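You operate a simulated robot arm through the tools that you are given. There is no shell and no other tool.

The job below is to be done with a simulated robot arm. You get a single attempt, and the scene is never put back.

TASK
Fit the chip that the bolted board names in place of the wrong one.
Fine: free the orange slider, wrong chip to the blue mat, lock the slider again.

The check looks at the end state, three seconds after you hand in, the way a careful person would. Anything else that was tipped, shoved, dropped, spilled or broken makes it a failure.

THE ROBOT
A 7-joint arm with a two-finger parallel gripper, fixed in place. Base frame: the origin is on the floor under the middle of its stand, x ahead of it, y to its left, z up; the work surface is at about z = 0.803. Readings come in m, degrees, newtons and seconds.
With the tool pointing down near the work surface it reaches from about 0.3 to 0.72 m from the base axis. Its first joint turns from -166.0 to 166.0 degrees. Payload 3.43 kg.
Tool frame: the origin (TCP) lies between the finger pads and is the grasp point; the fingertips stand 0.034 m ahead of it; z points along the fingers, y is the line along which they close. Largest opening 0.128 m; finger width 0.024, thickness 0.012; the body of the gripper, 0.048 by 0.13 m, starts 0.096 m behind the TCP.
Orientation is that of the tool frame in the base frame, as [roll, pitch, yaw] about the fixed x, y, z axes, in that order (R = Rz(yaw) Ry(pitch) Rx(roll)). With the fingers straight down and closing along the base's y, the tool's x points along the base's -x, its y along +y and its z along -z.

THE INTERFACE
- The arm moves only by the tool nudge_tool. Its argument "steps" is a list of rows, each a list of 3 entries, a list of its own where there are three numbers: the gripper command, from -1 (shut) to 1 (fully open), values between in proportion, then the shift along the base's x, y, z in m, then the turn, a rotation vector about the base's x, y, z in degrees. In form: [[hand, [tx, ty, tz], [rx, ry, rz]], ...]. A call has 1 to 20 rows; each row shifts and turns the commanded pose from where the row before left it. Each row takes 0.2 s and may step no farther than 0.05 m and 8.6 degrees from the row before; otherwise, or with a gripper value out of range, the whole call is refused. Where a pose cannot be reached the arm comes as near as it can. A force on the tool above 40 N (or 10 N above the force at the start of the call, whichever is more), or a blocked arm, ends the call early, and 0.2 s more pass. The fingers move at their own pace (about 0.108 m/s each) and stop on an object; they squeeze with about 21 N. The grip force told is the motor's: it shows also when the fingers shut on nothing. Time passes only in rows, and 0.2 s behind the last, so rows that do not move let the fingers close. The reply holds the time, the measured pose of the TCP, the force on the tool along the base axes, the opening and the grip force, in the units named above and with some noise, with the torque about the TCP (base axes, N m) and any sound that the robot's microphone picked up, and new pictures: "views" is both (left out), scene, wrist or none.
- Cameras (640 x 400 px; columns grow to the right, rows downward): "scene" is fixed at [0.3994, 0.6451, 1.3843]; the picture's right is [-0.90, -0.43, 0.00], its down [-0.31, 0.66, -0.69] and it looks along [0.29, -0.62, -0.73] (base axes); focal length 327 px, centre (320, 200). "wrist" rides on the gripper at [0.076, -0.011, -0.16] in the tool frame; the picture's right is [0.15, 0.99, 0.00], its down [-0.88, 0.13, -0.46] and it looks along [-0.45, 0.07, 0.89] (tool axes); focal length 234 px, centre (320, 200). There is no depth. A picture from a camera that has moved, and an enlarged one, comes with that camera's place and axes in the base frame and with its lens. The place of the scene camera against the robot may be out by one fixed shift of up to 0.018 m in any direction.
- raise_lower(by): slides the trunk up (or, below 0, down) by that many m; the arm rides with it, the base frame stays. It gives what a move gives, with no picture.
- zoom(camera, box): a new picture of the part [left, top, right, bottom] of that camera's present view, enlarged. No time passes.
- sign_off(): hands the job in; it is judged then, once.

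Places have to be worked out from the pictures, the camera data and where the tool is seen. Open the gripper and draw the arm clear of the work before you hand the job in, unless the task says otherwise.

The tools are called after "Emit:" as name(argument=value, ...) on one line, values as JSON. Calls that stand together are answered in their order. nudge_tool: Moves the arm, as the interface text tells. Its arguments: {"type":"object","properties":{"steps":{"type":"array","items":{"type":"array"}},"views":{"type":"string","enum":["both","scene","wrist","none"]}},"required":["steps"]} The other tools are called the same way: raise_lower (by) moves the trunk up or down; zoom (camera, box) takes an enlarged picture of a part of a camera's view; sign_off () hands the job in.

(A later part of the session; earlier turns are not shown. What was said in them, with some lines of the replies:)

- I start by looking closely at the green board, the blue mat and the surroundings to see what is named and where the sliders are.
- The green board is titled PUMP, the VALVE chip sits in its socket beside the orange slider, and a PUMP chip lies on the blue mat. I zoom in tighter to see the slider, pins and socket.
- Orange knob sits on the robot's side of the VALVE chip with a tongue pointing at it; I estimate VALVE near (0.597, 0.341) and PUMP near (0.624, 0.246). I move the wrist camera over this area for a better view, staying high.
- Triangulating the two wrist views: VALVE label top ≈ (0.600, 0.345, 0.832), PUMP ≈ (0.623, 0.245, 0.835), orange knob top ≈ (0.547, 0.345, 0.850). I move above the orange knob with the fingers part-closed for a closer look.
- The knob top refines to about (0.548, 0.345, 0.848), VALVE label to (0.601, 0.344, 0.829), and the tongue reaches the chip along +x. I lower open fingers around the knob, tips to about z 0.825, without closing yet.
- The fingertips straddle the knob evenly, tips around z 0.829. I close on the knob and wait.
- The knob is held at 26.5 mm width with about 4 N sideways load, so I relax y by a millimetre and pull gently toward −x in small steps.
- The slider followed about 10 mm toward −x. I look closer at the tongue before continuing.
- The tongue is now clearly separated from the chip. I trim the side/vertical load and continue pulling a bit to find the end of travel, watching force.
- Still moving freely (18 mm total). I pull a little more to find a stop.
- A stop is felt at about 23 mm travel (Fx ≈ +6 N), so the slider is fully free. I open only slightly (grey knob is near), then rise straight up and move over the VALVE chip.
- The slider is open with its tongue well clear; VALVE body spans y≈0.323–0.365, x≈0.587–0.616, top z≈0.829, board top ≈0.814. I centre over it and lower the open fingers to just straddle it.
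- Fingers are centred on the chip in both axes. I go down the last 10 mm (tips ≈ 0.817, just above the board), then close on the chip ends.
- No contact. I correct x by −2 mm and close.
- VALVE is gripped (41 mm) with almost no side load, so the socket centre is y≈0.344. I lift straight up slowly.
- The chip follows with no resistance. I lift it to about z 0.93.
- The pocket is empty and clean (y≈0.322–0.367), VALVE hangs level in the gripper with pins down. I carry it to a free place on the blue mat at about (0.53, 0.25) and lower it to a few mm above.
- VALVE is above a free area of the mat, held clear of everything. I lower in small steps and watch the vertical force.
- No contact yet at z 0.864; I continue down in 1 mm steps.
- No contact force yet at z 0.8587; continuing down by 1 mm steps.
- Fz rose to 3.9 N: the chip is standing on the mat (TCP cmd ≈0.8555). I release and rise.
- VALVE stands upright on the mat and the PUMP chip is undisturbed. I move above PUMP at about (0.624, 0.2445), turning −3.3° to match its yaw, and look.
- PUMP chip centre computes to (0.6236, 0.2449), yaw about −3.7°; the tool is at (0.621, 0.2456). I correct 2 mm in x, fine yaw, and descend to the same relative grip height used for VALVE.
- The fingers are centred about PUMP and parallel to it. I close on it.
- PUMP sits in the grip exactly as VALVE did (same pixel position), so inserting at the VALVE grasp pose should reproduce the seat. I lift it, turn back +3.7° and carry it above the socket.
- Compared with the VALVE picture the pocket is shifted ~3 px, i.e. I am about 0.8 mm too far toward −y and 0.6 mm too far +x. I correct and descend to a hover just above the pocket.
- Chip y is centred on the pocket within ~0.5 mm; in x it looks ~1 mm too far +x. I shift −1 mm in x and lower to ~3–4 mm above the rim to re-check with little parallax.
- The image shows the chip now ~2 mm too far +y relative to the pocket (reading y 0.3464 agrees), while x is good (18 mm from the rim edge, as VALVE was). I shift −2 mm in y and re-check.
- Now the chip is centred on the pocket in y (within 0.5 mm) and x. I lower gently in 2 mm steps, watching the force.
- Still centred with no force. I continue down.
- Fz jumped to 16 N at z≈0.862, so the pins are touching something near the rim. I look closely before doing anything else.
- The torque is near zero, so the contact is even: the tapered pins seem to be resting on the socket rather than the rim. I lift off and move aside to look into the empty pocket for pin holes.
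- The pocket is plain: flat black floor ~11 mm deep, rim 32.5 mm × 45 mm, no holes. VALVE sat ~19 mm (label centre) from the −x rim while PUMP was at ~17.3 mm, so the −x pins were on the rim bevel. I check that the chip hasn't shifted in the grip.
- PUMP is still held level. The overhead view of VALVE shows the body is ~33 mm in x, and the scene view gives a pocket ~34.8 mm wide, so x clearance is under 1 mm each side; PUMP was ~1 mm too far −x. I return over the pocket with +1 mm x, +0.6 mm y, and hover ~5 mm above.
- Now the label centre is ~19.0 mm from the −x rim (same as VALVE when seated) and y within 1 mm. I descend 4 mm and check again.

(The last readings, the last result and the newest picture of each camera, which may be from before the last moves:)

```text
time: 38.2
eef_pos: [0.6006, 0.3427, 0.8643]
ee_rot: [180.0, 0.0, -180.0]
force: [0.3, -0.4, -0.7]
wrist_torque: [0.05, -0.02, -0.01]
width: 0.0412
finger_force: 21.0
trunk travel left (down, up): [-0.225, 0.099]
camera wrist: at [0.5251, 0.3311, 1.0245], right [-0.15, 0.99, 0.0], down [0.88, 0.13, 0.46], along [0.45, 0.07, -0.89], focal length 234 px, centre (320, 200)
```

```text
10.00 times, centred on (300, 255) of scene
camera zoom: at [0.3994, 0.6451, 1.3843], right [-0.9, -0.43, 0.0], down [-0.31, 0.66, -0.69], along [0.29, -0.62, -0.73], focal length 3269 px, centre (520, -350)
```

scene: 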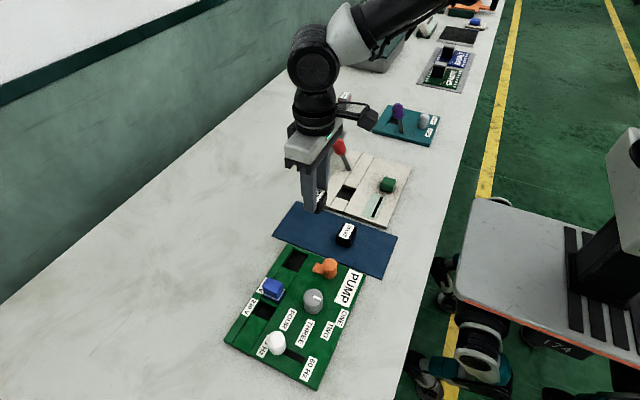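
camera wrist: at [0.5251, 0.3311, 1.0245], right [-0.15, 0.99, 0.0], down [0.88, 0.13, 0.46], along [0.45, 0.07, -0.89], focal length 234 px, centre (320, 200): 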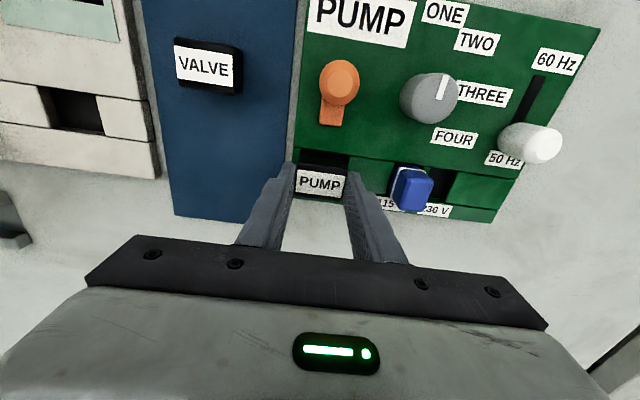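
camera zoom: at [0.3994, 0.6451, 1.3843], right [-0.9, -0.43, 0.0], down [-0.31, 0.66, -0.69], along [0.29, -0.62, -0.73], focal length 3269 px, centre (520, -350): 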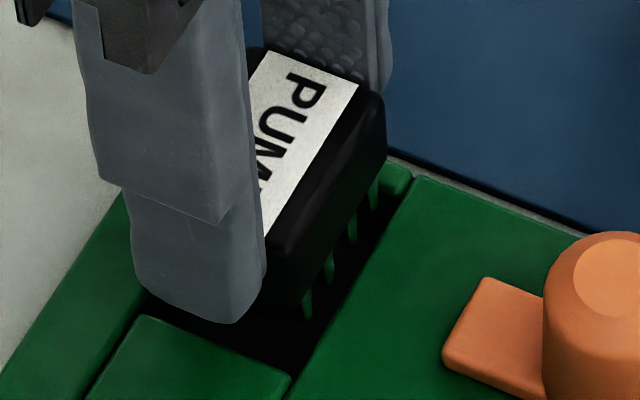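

Offset holds at ~19 mm from the rim, no force. I continue down 4 mm in 1–2 mm steps.

Emit:
nudge_tool(steps=[[-1, [0, 0.0004, -0.0015], [0, 0, 0]], [-1, [0, 0, -0.0015], [0, 0, 0]], [-1, [0, 0, 0], [0, 0, 0]]], views="none")

```text
time: 39.0
eef_pos: [0.6006, 0.3432, 0.8613]
ee_rot: [-180.0, 0.0, 180.0]
force: [-0.3, -0.2, -0.4]
wrist_torque: [0.02, -0.02, 0.0]
width: 0.0414
finger_force: 21.4
trunk travel left (down, up): [-0.225, 0.099]
```

No contact at z 0.8613 now, where it was blocked before. I continue.

Emit:
nudge_tool(steps=[[-1, [0, 0, -0.0015], [0, 0, 0]], [-1, [0, 0, -0.0015], [0, 0, 0]], [-1, [0, 0, 0], [0, 0, 0]]], views="wrist")

Emit:
zoom(camera="wrist", box=[280, 130, 370, 210])

Emit:
zoom(camera="scene", box=[285, 235, 315, 275])

```text
time: 39.8
eef_pos: [0.6006, 0.3449, 0.8591]
ee_rot: [180.0, 0.0, 180.0]
force: [-0.2, 0.6, -0.1]
wrist_torque: [-0.01, -0.01, -0.02]
width: 0.0409
finger_force: 20.7
trunk travel left (down, up): [-0.225, 0.099]
camera wrist: at [0.5244, 0.3328, 1.0187], right [-0.15, 0.99, 0.0], down [0.88, 0.13, 0.46], along [0.45, 0.07, -0.89], focal length 234 px, centre (320, 200)
```

wrist: 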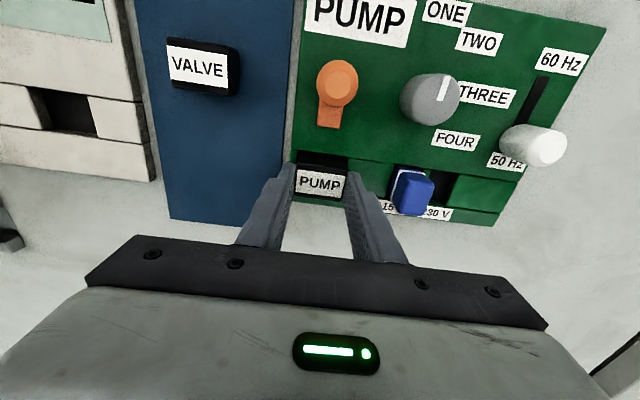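

```text
5.00 times, centred on (325, 170) of wrist
camera zoom: at [0.5244, 0.3328, 1.0187], right [-0.15, 0.99, 0.0], down [0.88, 0.13, 0.46], along [0.45, 0.07, -0.89], focal length 1171 px, centre (295, 350)
```

zoom: 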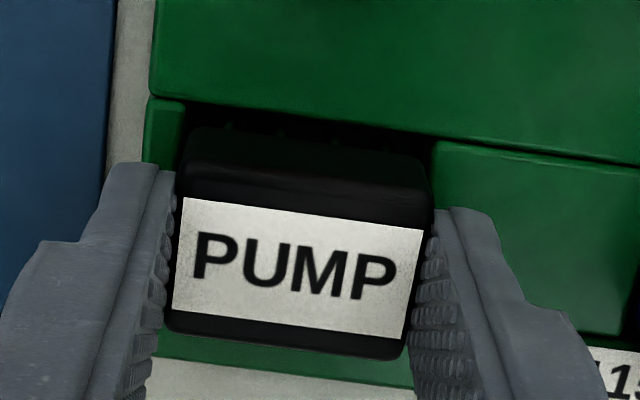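

```text
10.00 times, centred on (300, 255) of scene
camera zoom: at [0.3994, 0.6451, 1.3843], right [-0.9, -0.43, 0.0], down [-0.31, 0.66, -0.69], along [0.29, -0.62, -0.73], focal length 3269 px, centre (520, -350)
```

zoom: 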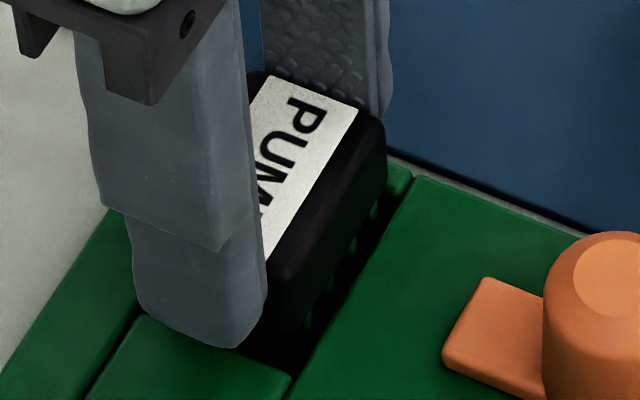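

The pins are inside the pocket now, no force, x offset 18.4 mm and y within 0.5 mm. I continue down in small steps, watching for contact.

Emit:
nudge_tool(steps=[[-1, [0, 0, -0.0015], [0, 0, 0]], [-1, [0, 0, -0.0015], [0, 0, 0]], [-1, [0, 0, 0], [0, 0, 0]]], views="none")

```text
time: 40.6
eef_pos: [0.6002, 0.3422, 0.8569]
ee_rot: [179.9, 0.0, -179.9]
force: [1.6, 0.5, -0.2]
wrist_torque: [0.01, -0.02, -0.03]
width: 0.041
finger_force: 20.8
trunk travel left (down, up): [-0.225, 0.099]
```

Emit:
nudge_tool(steps=[[-1, [0, 0, -0.0015], [0, 0, 0]], [-1, [0, 0, -0.001], [0, 0, 0]], [-1, [0, 0, 0], [0, 0, 0]]], views="wrist")

Emit:
zoom(camera="wrist", box=[280, 130, 370, 210])

Emit:
zoom(camera="scene", box=[285, 235, 315, 275])

```text
time: 41.4
eef_pos: [0.6, 0.3439, 0.8544]
ee_rot: [-180.0, 0.0, -180.0]
force: [0.6, -0.6, -1.0]
wrist_torque: [0.03, 0.04, 0.0]
width: 0.0411
finger_force: 21.0
trunk travel left (down, up): [-0.225, 0.099]
camera wrist: at [0.5241, 0.332, 1.0143], right [-0.15, 0.99, 0.0], down [0.88, 0.13, 0.46], along [0.45, 0.07, -0.89], focal length 234 px, centre (320, 200)
```

wrist: 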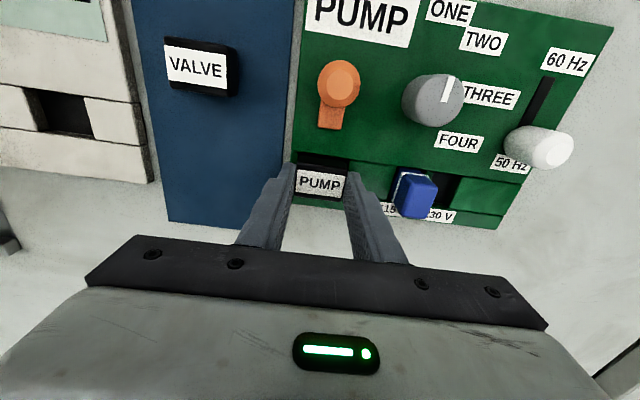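

```text
5.00 times, centred on (325, 170) of wrist
camera zoom: at [0.5241, 0.332, 1.0143], right [-0.15, 0.99, 0.0], down [0.88, 0.13, 0.46], along [0.45, 0.07, -0.89], focal length 1171 px, centre (295, 350)
```

zoom: 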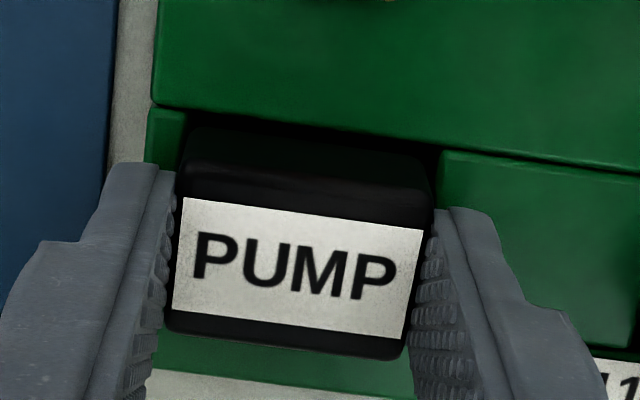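

```text
10.00 times, centred on (300, 255) of scene
camera zoom: at [0.3994, 0.6451, 1.3843], right [-0.9, -0.43, 0.0], down [-0.31, 0.66, -0.69], along [0.29, -0.62, -0.73], focal length 3269 px, centre (520, -350)
```

zoom: 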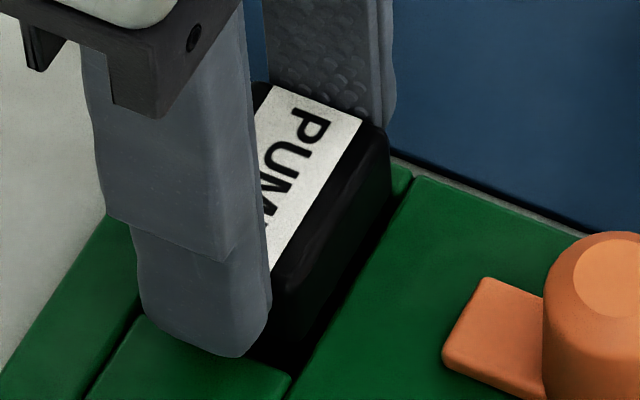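

Free descent still, z 0.8544. Continuing 1 mm at a time to the seat.

Emit:
nudge_tool(steps=[[-1, [0, 0, -0.001], [0, 0, 0]], [-1, [0, 0, -0.001], [0, 0, 0]], [-1, [0, 0, 0], [0, 0, 0]]], views="none")

```text
time: 42.2
eef_pos: [0.6009, 0.3441, 0.8513]
ee_rot: [180.0, 0.0, -180.0]
force: [-0.7, 0.2, -0.4]
wrist_torque: [-0.01, 0.07, 0.05]
width: 0.0412
finger_force: 21.2
trunk travel left (down, up): [-0.225, 0.099]
```

Emit:
nudge_tool(steps=[[-1, [0, 0, -0.001], [0, 0, 0]], [-1, [0, 0, -0.0005], [0, 0, 0]], [-1, [0, 0, 0], [0, 0, 0]]], views="wrist")

Emit:
zoom(camera="wrist", box=[280, 130, 370, 210])

Emit:
zoom(camera="scene", box=[275, 235, 315, 275])

```text
time: 43.0
eef_pos: [0.5994, 0.3437, 0.8506]
ee_rot: [179.9, 0.0, -179.9]
force: [0.7, 1.0, 0.4]
wrist_torque: [-0.04, 0.0, 0.0]
width: 0.0409
finger_force: 21.0
trunk travel left (down, up): [-0.225, 0.099]
camera wrist: at [0.5243, 0.3318, 1.0108], right [-0.15, 0.99, 0.0], down [0.88, 0.13, 0.46], along [0.45, 0.07, -0.89], focal length 234 px, centre (320, 200)
```

wrist: 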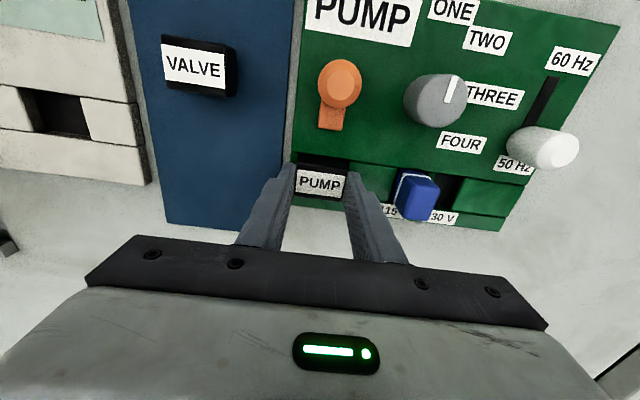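

```text
5.00 times, centred on (325, 170) of wrist
camera zoom: at [0.5243, 0.3318, 1.0108], right [-0.15, 0.99, 0.0], down [0.88, 0.13, 0.46], along [0.45, 0.07, -0.89], focal length 1171 px, centre (295, 350)
```

zoom: 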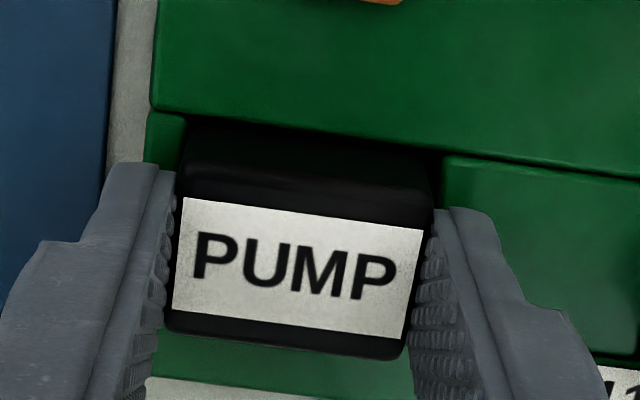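

```text
10.00 times, centred on (295, 255) of scene
camera zoom: at [0.3994, 0.6451, 1.3843], right [-0.9, -0.43, 0.0], down [-0.31, 0.66, -0.69], along [0.29, -0.62, -0.73], focal length 3269 px, centre (570, -350)
```

zoom: 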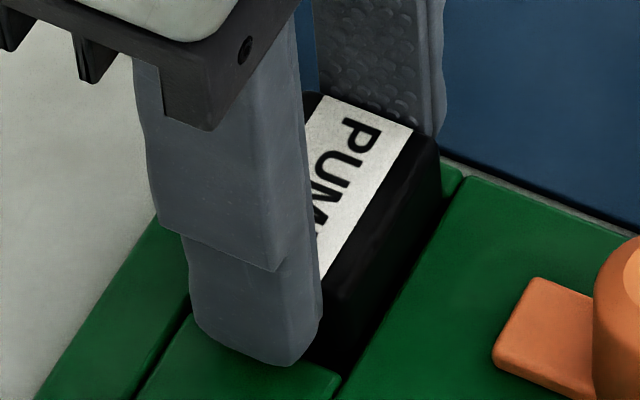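

Nearly seated at z 0.8506, still no contact. I take two more half-to-one-millimetre steps.

Emit:
nudge_tool(steps=[[-1, [0, 0, -0.0007], [0, 0, 0]], [-1, [0, 0, -0.0005], [0, 0, 0]], [-1, [0, 0, 0], [0, 0, 0]]], views="none")

```text
time: 43.8
eef_pos: [0.6007, 0.3449, 0.8517]
ee_rot: [-179.9, 0.1, -180.0]
force: [-0.7, -1.4, 5.9]
wrist_torque: [-0.1, -0.13, -0.04]
width: 0.041
finger_force: 20.8
trunk travel left (down, up): [-0.225, 0.099]
```

Contact of ~6 N at the expected seat height. I ease off slightly and look at it before releasing.

Emit:
nudge_tool(steps=[[-1, [0, 0, 0.0005], [0, 0, 0]], [-1, [0, 0, 0], [0, 0, 0]]], views="both")

Emit:
zoom(camera="scene", box=[275, 235, 315, 275])

Emit:
zoom(camera="wrist", box=[280, 130, 370, 210])

```text
time: 44.4
eef_pos: [0.6005, 0.345, 0.8502]
ee_rot: [180.0, 0.1, 179.9]
force: [0.7, -1.5, 7.0]
wrist_torque: [-0.11, -0.18, -0.04]
width: 0.0408
finger_force: 21.2
trunk travel left (down, up): [-0.225, 0.099]
camera wrist: at [0.5246, 0.3326, 1.0099], right [-0.15, 0.99, 0.0], down [0.88, 0.13, 0.46], along [0.45, 0.07, -0.89], focal length 234 px, centre (320, 200)
```

scene: 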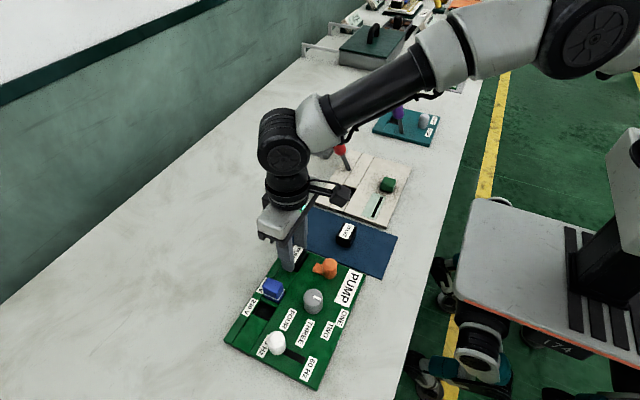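
wrist: 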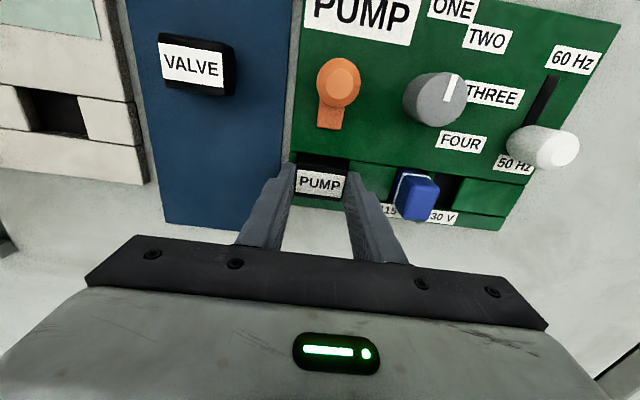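

```text
10.00 times, centred on (295, 255) of scene
camera zoom: at [0.3994, 0.6451, 1.3843], right [-0.9, -0.43, 0.0], down [-0.31, 0.66, -0.69], along [0.29, -0.62, -0.73], focal length 3269 px, centre (570, -350)
```

zoom: 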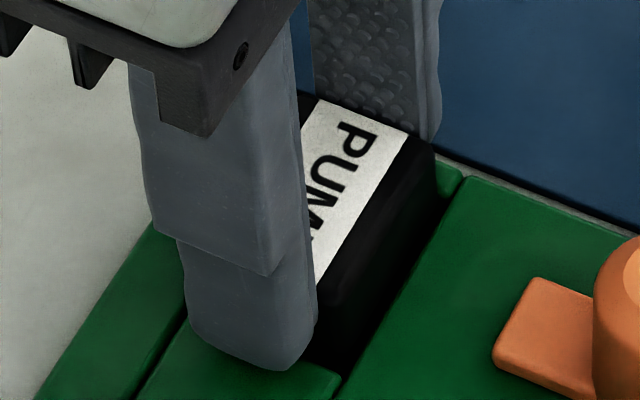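

```text
5.00 times, centred on (325, 170) of wrist
camera zoom: at [0.5246, 0.3326, 1.0099], right [-0.15, 0.99, 0.0], down [0.88, 0.13, 0.46], along [0.45, 0.07, -0.89], focal length 1171 px, centre (295, 350)
```

zoom: 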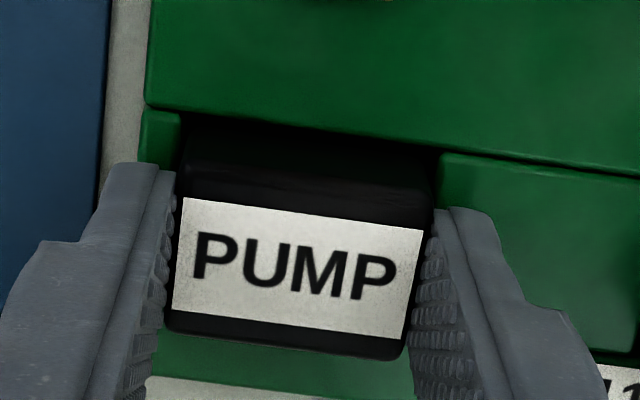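

Contact is toward the +x pin row, at the floor height expected. I release gently and lift the gripper a few centimetres to see how it sits.

Emit:
nudge_tool(steps=[[-0.6, [0, 0, 0.0005], [0, 0, 0]], [-0.2, [0, 0, 0], [0, 0, 0]], [-0.1, [0, 0, 0], [0, 0, 0]], [-0.1, [0, 0, 0.01], [0, 0, 0]], [-0.1, [0, 0, 0.02], [0, 0, 0]], [-0.1, [0, 0, 0.03], [0, 0, 0]], [-0.1, [0, 0, 0.02], [0, 0, 0]], [-0.1, [0, 0, 0], [0, 0, 0]]], views="both")

Emit:
zoom(camera="scene", box=[265, 225, 345, 285])

Emit:
zoom(camera="wrist", box=[280, 110, 380, 190])

```text
time: 46.2
eef_pos: [0.6005, 0.3447, 0.9296]
ee_rot: [-180.0, -0.1, 180.0]
force: [-0.2, 0.8, 0.4]
wrist_torque: [0.03, 0.01, -0.01]
width: 0.0576
finger_force: 0.1
trunk travel left (down, up): [-0.225, 0.099]
camera wrist: at [0.5247, 0.3335, 1.0898], right [-0.15, 0.99, 0.0], down [0.88, 0.13, 0.46], along [0.45, 0.07, -0.89], focal length 234 px, centre (320, 200)
```

scene: 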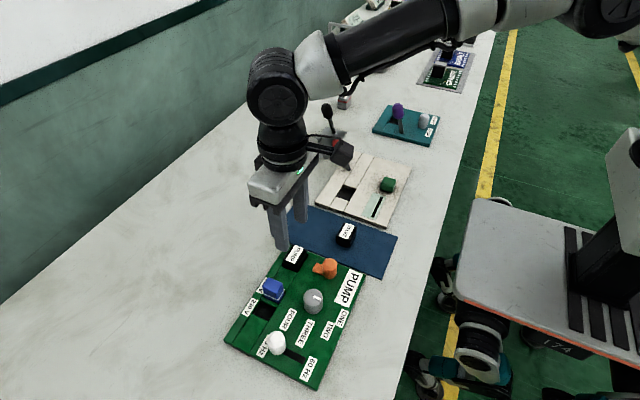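
wrist: 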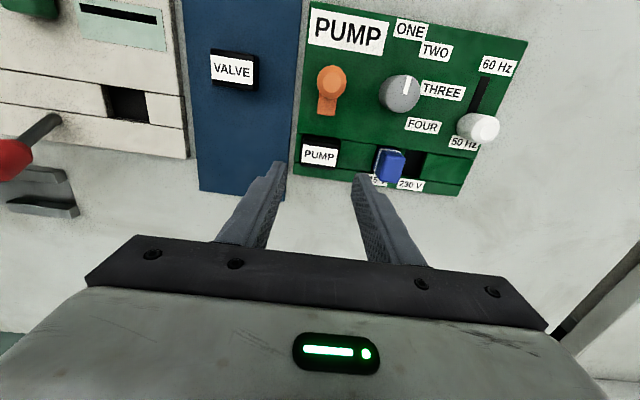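

```text
6.67 times, centred on (305, 255) of scene
camera zoom: at [0.3994, 0.6451, 1.3843], right [-0.9, -0.43, 0.0], down [-0.31, 0.66, -0.69], along [0.29, -0.62, -0.73], focal length 2179 px, centre (420, -167)
```

zoom: 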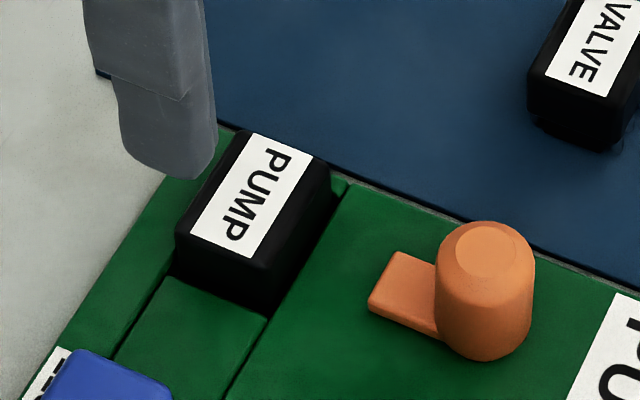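

```text
5.00 times, centred on (330, 150) of wrist
camera zoom: at [0.5247, 0.3335, 1.0898], right [-0.15, 0.99, 0.0], down [0.88, 0.13, 0.46], along [0.45, 0.07, -0.89], focal length 1171 px, centre (270, 450)
```

zoom: 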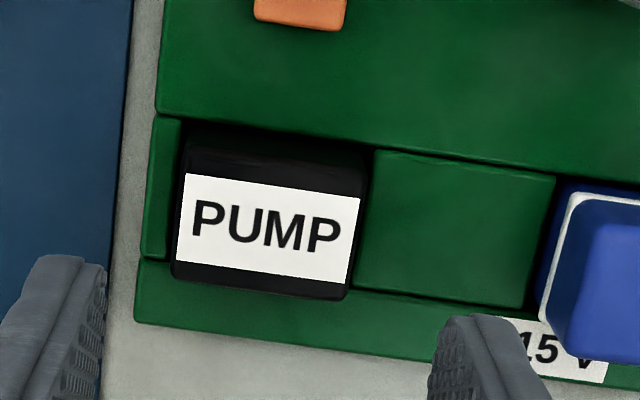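

PUMP sits in the pocket. I compare with the same zoom I had of VALVE when seated, to confirm equal height.

Emit:
zoom(camera="scene", box=[265, 195, 345, 285])

Emit:
zoom(camera="wrist", box=[205, 110, 355, 200])

Emit:
zoom(camera="scene", box=[275, 235, 315, 275])

```text
4.44 times, centred on (305, 240) of scene
camera zoom: at [0.3994, 0.6451, 1.3843], right [-0.9, -0.43, 0.0], down [-0.31, 0.66, -0.69], along [0.29, -0.62, -0.73], focal length 1453 px, centre (387, 22)
```

zoom: 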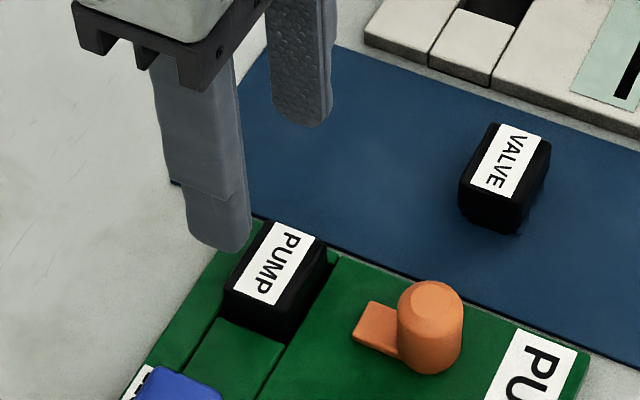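

```text
4.27 times, centred on (280, 155) of wrist
camera zoom: at [0.5247, 0.3335, 1.0898], right [-0.15, 0.99, 0.0], down [0.88, 0.13, 0.46], along [0.45, 0.07, -0.89], focal length 999 px, centre (491, 392)
```

zoom: 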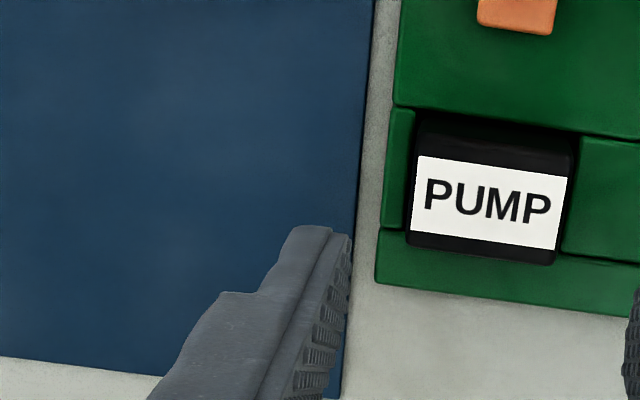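

```text
10.00 times, centred on (295, 255) of scene
camera zoom: at [0.3994, 0.6451, 1.3843], right [-0.9, -0.43, 0.0], down [-0.31, 0.66, -0.69], along [0.29, -0.62, -0.73], focal length 3269 px, centre (570, -350)
```

zoom: 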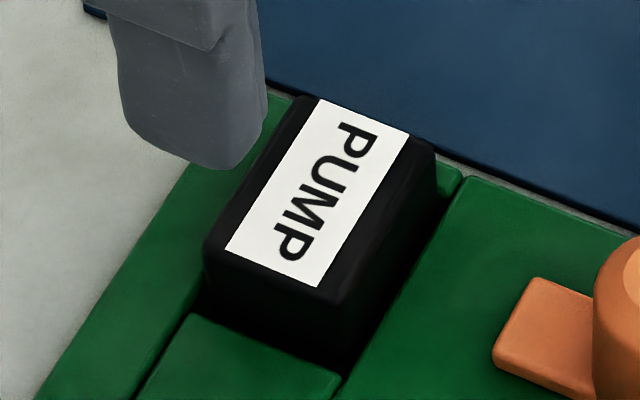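

PUMP's position and height match VALVE's original seating exactly. Next I go above the orange knob (near x≈0.525, y≈0.345) with a narrow opening to re-lock the slider.

Emit:
nudge_tool(steps=[[-0.3, [-0.025, 0, 0], [0, 0, 0]], [-0.3, [-0.025, 0, 0], [0, 0, 0]], [-0.3, [-0.0245, 0.0005, 0], [0, 0, 0]], [-0.3, [0, 0, -0.02], [0, 0, 0]], [-0.3, [0, 0, 0], [0, 0, 0]]], views="both")

Emit:
zoom(camera="wrist", box=[270, 110, 390, 220])

Emit:
zoom(camera="scene", box=[270, 220, 350, 290])

```text
time: 47.4
eef_pos: [0.5252, 0.3456, 0.91]
ee_rot: [180.0, 0.0, -180.0]
force: [0.3, 0.6, 0.1]
wrist_torque: [0.02, 0.04, 0.01]
width: 0.0445
finger_force: 0.0
trunk travel left (down, up): [-0.225, 0.099]
camera wrist: at [0.4503, 0.334, 1.0691], right [-0.15, 0.99, 0.0], down [0.88, 0.13, 0.46], along [0.45, 0.07, -0.89], focal length 234 px, centre (320, 200)
```

scene: 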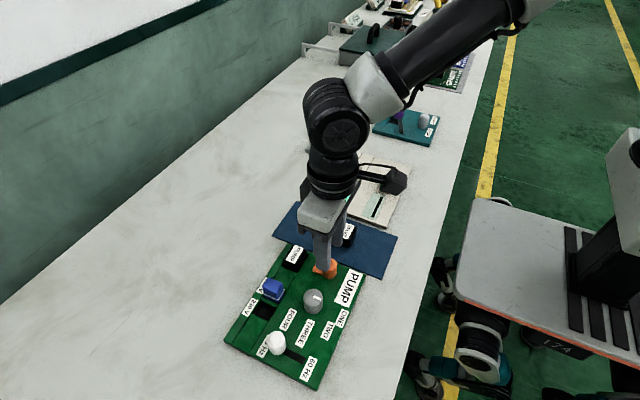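
wrist: 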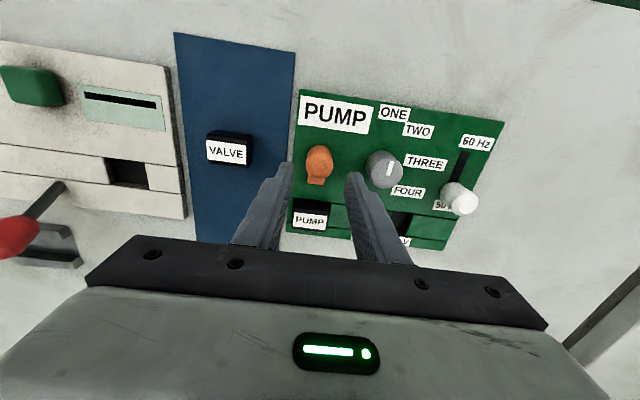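

```text
3.64 times, centred on (330, 165) of wrist
camera zoom: at [0.4503, 0.334, 1.0691], right [-0.15, 0.99, 0.0], down [0.88, 0.13, 0.46], along [0.45, 0.07, -0.89], focal length 852 px, centre (284, 327)
```

zoom: 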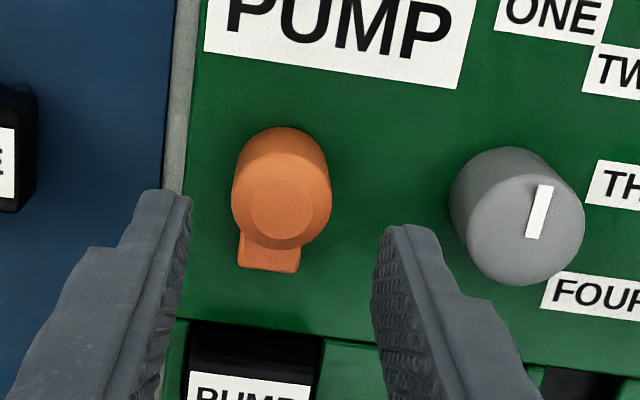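

```text
5.71 times, centred on (310, 255) of scene
camera zoom: at [0.3994, 0.6451, 1.3843], right [-0.9, -0.43, 0.0], down [-0.31, 0.66, -0.69], along [0.29, -0.62, -0.73], focal length 1868 px, centre (377, -114)
```

zoom: 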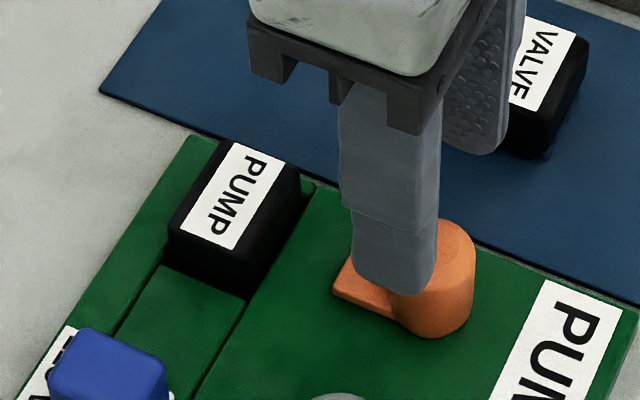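

The knob is right under the tool (computed (0.5255, 0.3456)). I lower around it and close.

Emit:
nudge_tool(steps=[[-0.3, [0, 0, -0.016], [0, 0, 0]], [-0.3, [0, 0, -0.016], [0, 0, 0]], [-0.3, [0, 0, -0.016], [0, 0, 0]], [-0.3, [0, 0, 0], [0, 0, 0]]], views="wrist")

Emit:
zoom(camera="wrist", box=[270, 130, 390, 240])

```text
time: 48.4
eef_pos: [0.5256, 0.3453, 0.8619]
ee_rot: [-179.9, 0.0, -180.0]
force: [-0.5, -0.1, 0.0]
wrist_torque: [0.02, 0.03, 0.01]
width: 0.0446
finger_force: 0.0
trunk travel left (down, up): [-0.225, 0.099]
camera wrist: at [0.4508, 0.3332, 1.022], right [-0.15, 0.99, 0.0], down [0.88, 0.13, 0.46], along [0.45, 0.07, -0.89], focal length 234 px, centre (320, 200)
```

wrist: 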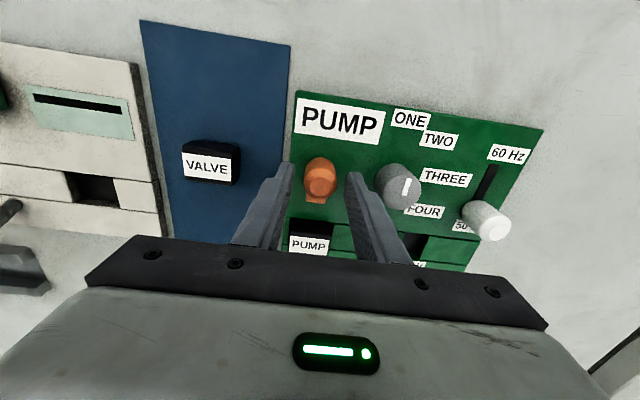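

```text
3.64 times, centred on (330, 185) of wrist
camera zoom: at [0.4508, 0.3332, 1.022], right [-0.15, 0.99, 0.0], down [0.88, 0.13, 0.46], along [0.45, 0.07, -0.89], focal length 852 px, centre (284, 254)
```

zoom: 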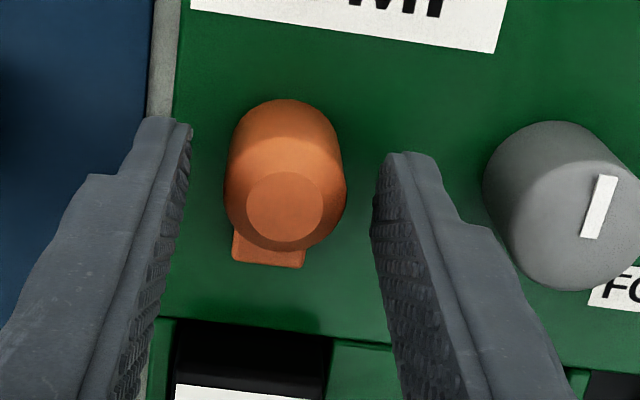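

Fingers straddle the knob cleanly. I close and then slide toward +x in small steps.

Emit:
nudge_tool(steps=[[-1, [0, 0, 0], [0, 0, 0]], [-1, [0, 0, 0], [0, 0, 0]], [-1, [0, 0, 0], [0, 0, 0]], [-1, [0.003, 0, 0], [0, 0, 0]], [-1, [0.004, 0, 0], [0, 0, 0]], [-1, [0.004, 0, 0], [0, 0, 0]], [-1, [0, 0, 0], [0, 0, 0]]], views="wrist")

```text
time: 50.0
eef_pos: [0.5362, 0.3457, 0.863]
ee_rot: [-180.0, -0.1, 180.0]
force: [-2.5, 4.5, -2.9]
wrist_torque: [-0.41, 0.3, 0.03]
width: 0.0267
finger_force: 45.1
trunk travel left (down, up): [-0.225, 0.099]
camera wrist: at [0.461, 0.3333, 1.0222], right [-0.15, 0.99, 0.0], down [0.88, 0.13, 0.45], along [0.45, 0.07, -0.89], focal length 234 px, centre (320, 200)
```

wrist: 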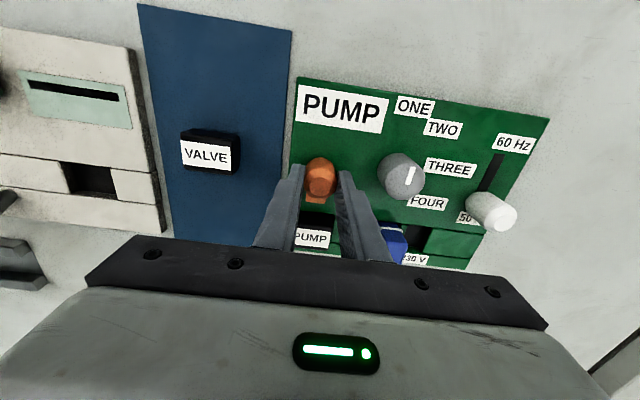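

The slider follows with only ~2.5 N. I continue toward its original position (tool x ≈ 0.547).

Emit:
nudge_tool(steps=[[-1, [0.003, 0.0005, 0], [0, 0, 0]], [-1, [0.003, 0, 0], [0, 0, 0]], [-1, [0.002, 0, 0], [0, 0, 0]], [-1, [0, 0, 0], [0, 0, 0]]], views="both")

Emit:
zoom(camera="scene", box=[270, 220, 350, 290])

Emit:
zoom(camera="wrist", box=[280, 140, 370, 250])

```text
time: 51.0
eef_pos: [0.5436, 0.3448, 0.8613]
ee_rot: [-180.0, 0.0, 180.0]
force: [-2.3, 5.6, 4.4]
wrist_torque: [-0.44, 0.94, -0.02]
width: 0.0266
finger_force: 45.4
trunk travel left (down, up): [-0.225, 0.099]
camera wrist: at [0.4689, 0.3333, 1.0221], right [-0.15, 0.99, 0.0], down [0.88, 0.13, 0.46], along [0.45, 0.07, -0.89], focal length 234 px, centre (320, 200)
```

scene: 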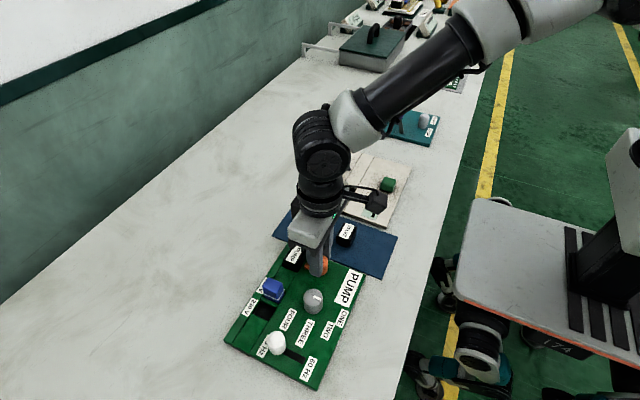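
wrist: 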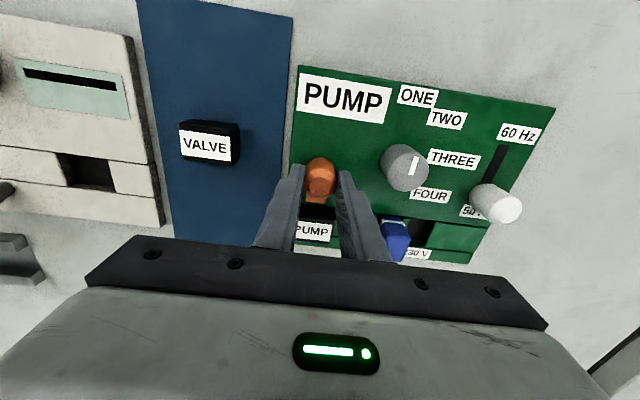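

```text
5.71 times, centred on (310, 255) of scene
camera zoom: at [0.3994, 0.6451, 1.3843], right [-0.9, -0.43, 0.0], down [-0.31, 0.66, -0.69], along [0.29, -0.62, -0.73], focal length 1868 px, centre (377, -114)
```

zoom: 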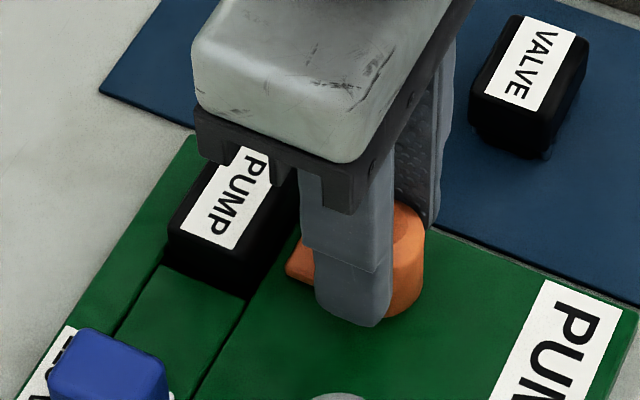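

```text
3.64 times, centred on (325, 195) of wrist
camera zoom: at [0.4689, 0.3333, 1.0221], right [-0.15, 0.99, 0.0], down [0.88, 0.13, 0.46], along [0.45, 0.07, -0.89], focal length 852 px, centre (302, 218)
```

zoom: 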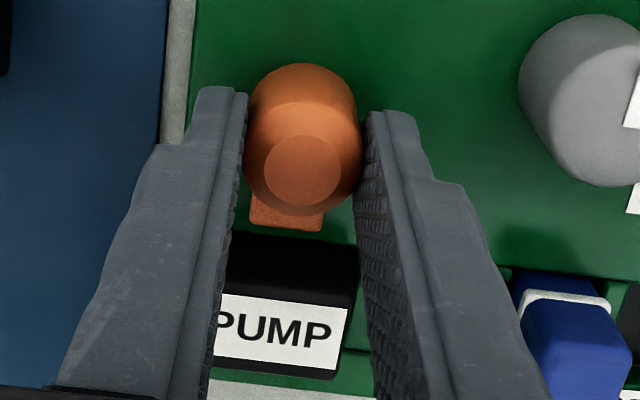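

The tongue is at about 4 mm from its original position. I push on in 2 mm steps until I feel the end or reach x≈0.548.

Emit:
nudge_tool(steps=[[-1, [0.002, 0, 0], [0, 0, 0]], [-1, [0.002, 0, 0], [0, 0, 0]], [-1, [0, 0, 0], [0, 0, 0]]], views="none")

```text
time: 51.8
eef_pos: [0.548, 0.3451, 0.8612]
ee_rot: [179.9, 0.1, -180.0]
force: [-2.4, 4.2, 2.6]
wrist_torque: [-0.46, -0.07, 0.02]
width: 0.0268
finger_force: 45.1
trunk travel left (down, up): [-0.225, 0.099]
```

At x 0.548, about the original position, but no stop felt yet. I look, then push a bit more gently to find the end stop.

Emit:
nudge_tool(steps=[[-1, [0.001, 0, 0], [0, 0, 0]], [-1, [0.001, 0, 0], [0, 0, 0]], [-1, [0, 0, 0], [0, 0, 0]]], views="both")

Emit:
zoom(camera="scene", box=[270, 220, 350, 290])

Emit:
zoom(camera="wrist", box=[280, 140, 370, 250])

```text
time: 52.6
eef_pos: [0.551, 0.3457, 0.862]
ee_rot: [180.0, -0.1, 180.0]
force: [-10.2, -3.6, 5.3]
wrist_torque: [0.46, 0.26, -0.02]
width: 0.0265
finger_force: 45.0
trunk travel left (down, up): [-0.225, 0.099]
camera wrist: at [0.4739, 0.3334, 1.0222], right [-0.15, 0.99, 0.0], down [0.88, 0.13, 0.45], along [0.45, 0.07, -0.89], focal length 234 px, centre (320, 200)
```

scene: 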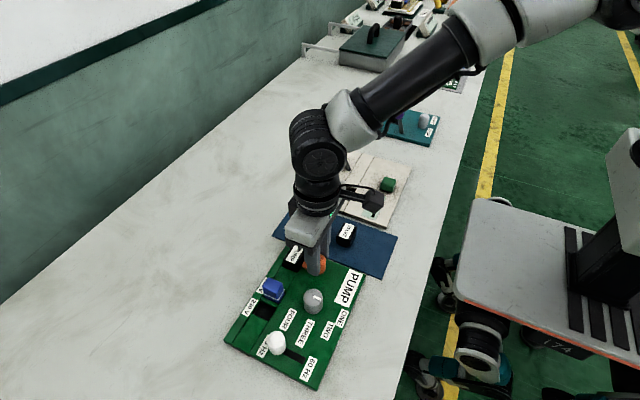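
wrist: 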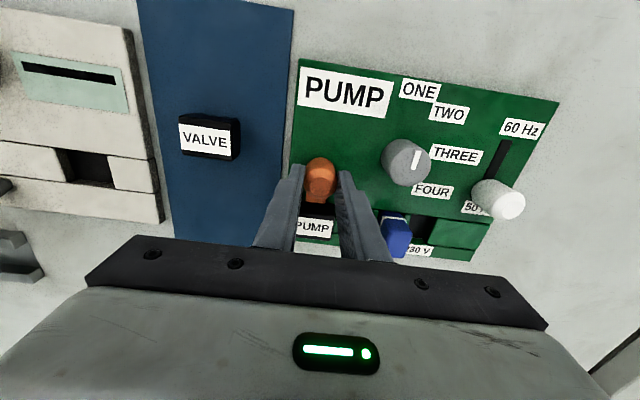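

```text
5.71 times, centred on (310, 255) of scene
camera zoom: at [0.3994, 0.6451, 1.3843], right [-0.9, -0.43, 0.0], down [-0.31, 0.66, -0.69], along [0.29, -0.62, -0.73], focal length 1868 px, centre (377, -114)
```

zoom: 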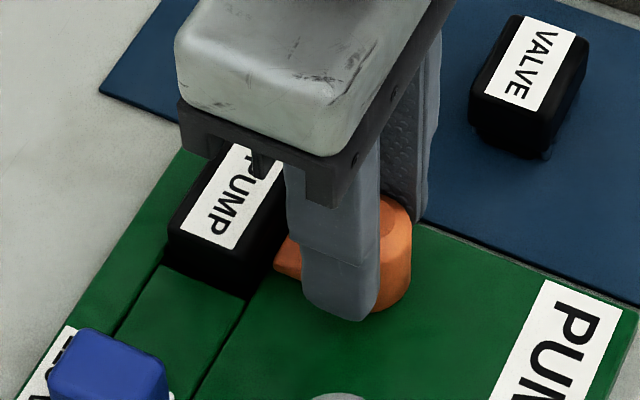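

```text
3.64 times, centred on (325, 195) of wrist
camera zoom: at [0.4739, 0.3334, 1.0222], right [-0.15, 0.99, 0.0], down [0.88, 0.13, 0.45], along [0.45, 0.07, -0.89], focal length 852 px, centre (302, 218)
```

zoom: 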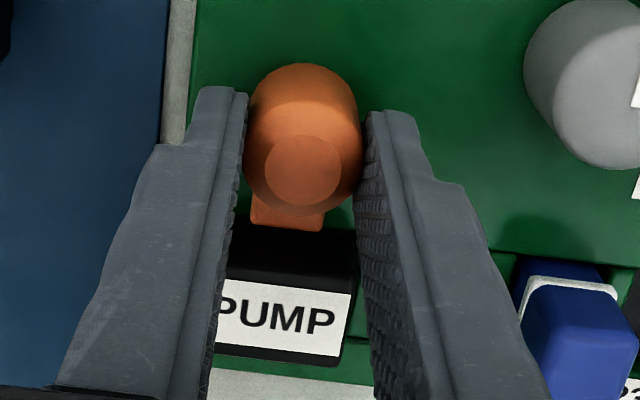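

A stop with Fx ≈ −10 N: the slider is back at its original locked position (knob outline matches the first picture) and the chip hasn't moved. I relieve 1 mm, open, and rise straight up.

Emit:
nudge_tool(steps=[[-1, [-0.001, 0, 0], [0, 0, 0]], [-0.6, [0, 0, 0], [0, 0, 0]], [-0.3, [0, 0, 0], [0, 0, 0]], [-0.3, [0, 0, 0], [0, 0, 0]], [-0.3, [0, 0, 0.01], [0, 0, 0]], [-0.3, [0, 0, 0.03], [0, 0, 0]], [-0.3, [0, 0, 0.04], [0, 0, 0]], [-0.3, [0, 0, 0.04], [0, 0, 0]], [-0.3, [0, 0, 0], [0, 0, 0]]], views="both")

Emit:
zoom(camera="scene", box=[270, 195, 350, 285])

Emit:
zoom(camera="wrist", box=[270, 120, 400, 220])

```text
time: 54.6
eef_pos: [0.5472, 0.3425, 0.9835]
ee_rot: [-180.0, 0.0, 180.0]
force: [0.6, -0.2, 0.2]
wrist_torque: [0.01, 0.0, 0.01]
width: 0.0448
finger_force: 0.1
trunk travel left (down, up): [-0.225, 0.099]
camera wrist: at [0.4723, 0.3291, 1.1439], right [-0.15, 0.99, 0.0], down [0.88, 0.13, 0.46], along [0.45, 0.07, -0.89], focal length 234 px, centre (320, 200)
```

scene: 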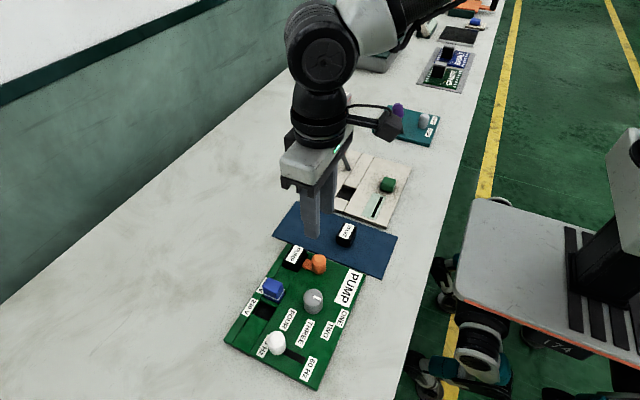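
wrist: 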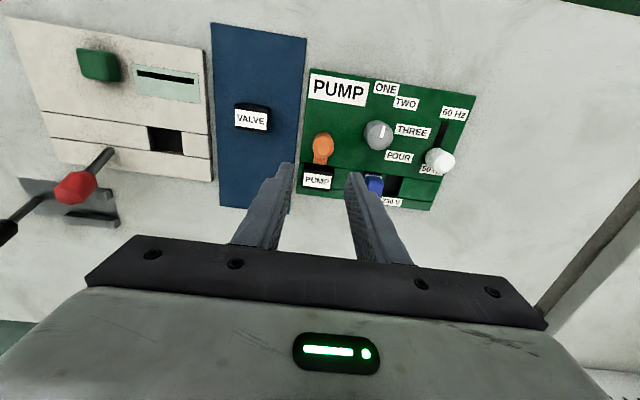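

```text
4.44 times, centred on (310, 240) of scene
camera zoom: at [0.3994, 0.6451, 1.3843], right [-0.9, -0.43, 0.0], down [-0.31, 0.66, -0.69], along [0.29, -0.62, -0.73], focal length 1453 px, centre (364, 22)
```

zoom: 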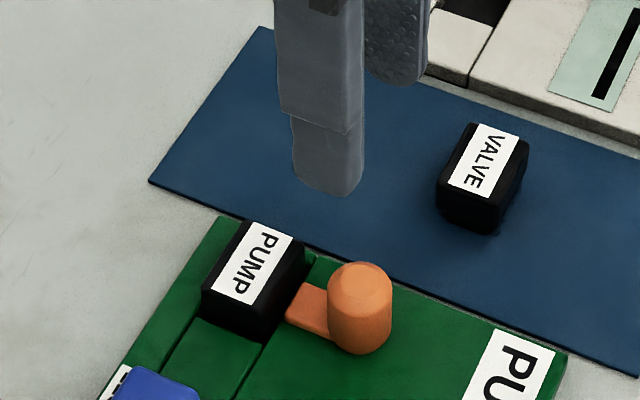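

```text
4.00 times, centred on (335, 170) of wrist
camera zoom: at [0.4723, 0.3291, 1.1439], right [-0.15, 0.99, 0.0], down [0.88, 0.13, 0.46], along [0.45, 0.07, -0.89], focal length 937 px, centre (260, 320)
```

zoom: 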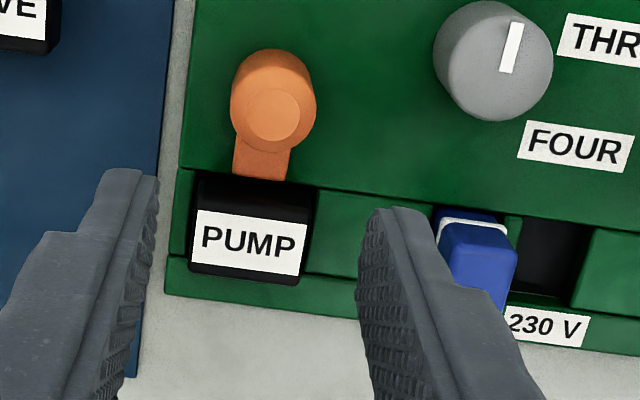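

The slider knob and tongue are exactly where they started, PUMP is seated under it, VALVE stands on the blue mat, and nothing else has moved. I raise the arm, open the gripper and draw back to the starting area.

Emit:
nudge_tool(steps=[[-0.3, [0, 0, 0.03], [0, 0, 0]], [0, [0, 0, 0.03], [0, 0, 0]], [0.5, [-0.03, -0.02, 0.015], [0, 0, 0]], [1, [-0.03, -0.02, 0], [0, 0, 0]], [1, [-0.03, -0.02, 0], [0, 0, 0]], [1, [-0.03, -0.015, 0], [0, 0, 0]], [1, [0, 0, 0], [0, 0, 0]], [1, [0, 0, 0], [0, 0, 0]]], views="both")

Emit:
zoom(camera="scene", box=[210, 190, 410, 395])

Emit:
zoom(camera="scene", box=[290, 80, 450, 230])

```text
time: 56.4
eef_pos: [0.4263, 0.2684, 1.0595]
ee_rot: [180.0, 0.0, 179.9]
force: [-1.0, 0.1, 0.3]
wrist_torque: [-0.02, -0.01, 0.04]
width: 0.1279
finger_force: 0.1
trunk travel left (down, up): [-0.225, 0.099]
camera wrist: at [0.3518, 0.2565, 1.2193], right [-0.15, 0.99, 0.0], down [0.88, 0.13, 0.46], along [0.45, 0.07, -0.89], focal length 234 px, centre (320, 200)
```

scene: 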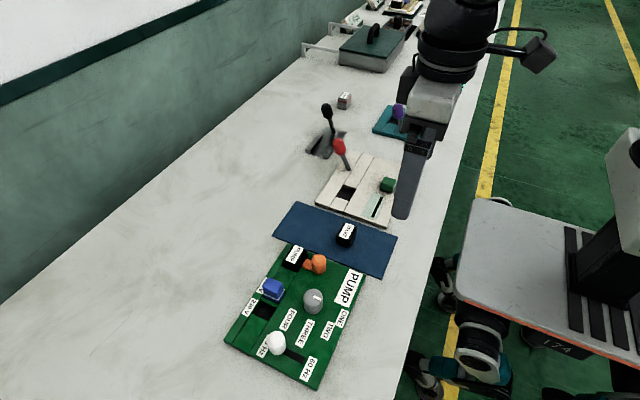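
wrist: 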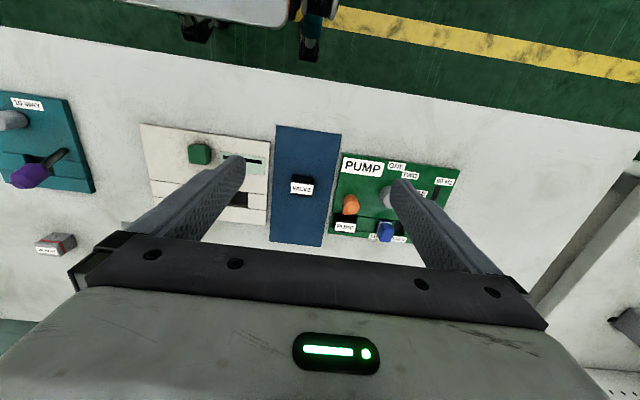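

```text
1.95 times, centred on (310, 292) of scene
camera zoom: at [0.3994, 0.6451, 1.3843], right [-0.9, -0.43, 0.0], down [-0.31, 0.66, -0.69], along [0.29, -0.62, -0.73], focal length 638 px, centre (340, 20)
```

zoom: 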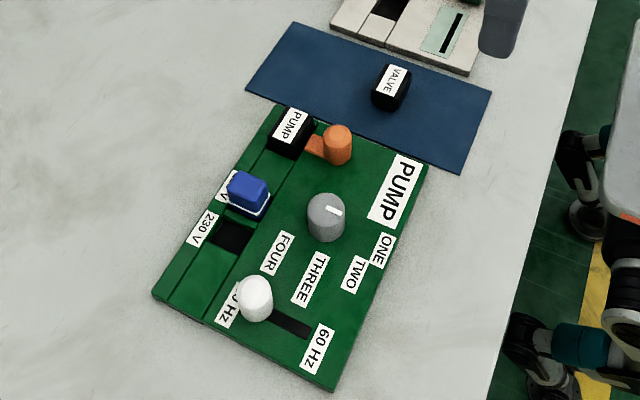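

```text
2.67 times, centred on (370, 155) of scene
camera zoom: at [0.3994, 0.6451, 1.3843], right [-0.9, -0.43, 0.0], down [-0.31, 0.66, -0.69], along [0.29, -0.62, -0.73], focal length 872 px, centre (187, 320)
```

zoom: 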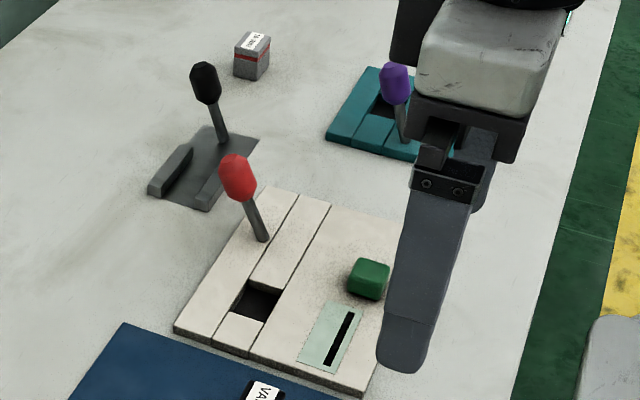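

The final pictures show PUMP seated with the slider locked, VALVE upright on the blue mat, all other controls in their first positions, and the arm clear with the gripper open. I hand in the job.

Emit:
sign_off()

```text
The job is handed in.
```

The green board names PUMP, so I swapped the VALVE chip for the PUMP chip and handed the job in. I haven't seen the result of the check.

- **PUMP chip:** it sits in the board's socket at the same position and height VALVE had. On the first try its pins caught on the socket rim, with about 16 N of upward force. I lifted it, moved it about 1 mm, and it went in freely.
- **VALVE chip:** it stands upright on the blue mat.
- **Orange slider:** I pulled it fully back before the swap, then pushed it in until it met a firm stop. Its knob and tongue line up with the first picture.
- **Everything else:** in the last pictures, the board's other controls and the nearby boards look the same as at the start.

The arm is back near its starting position with the gripper open.
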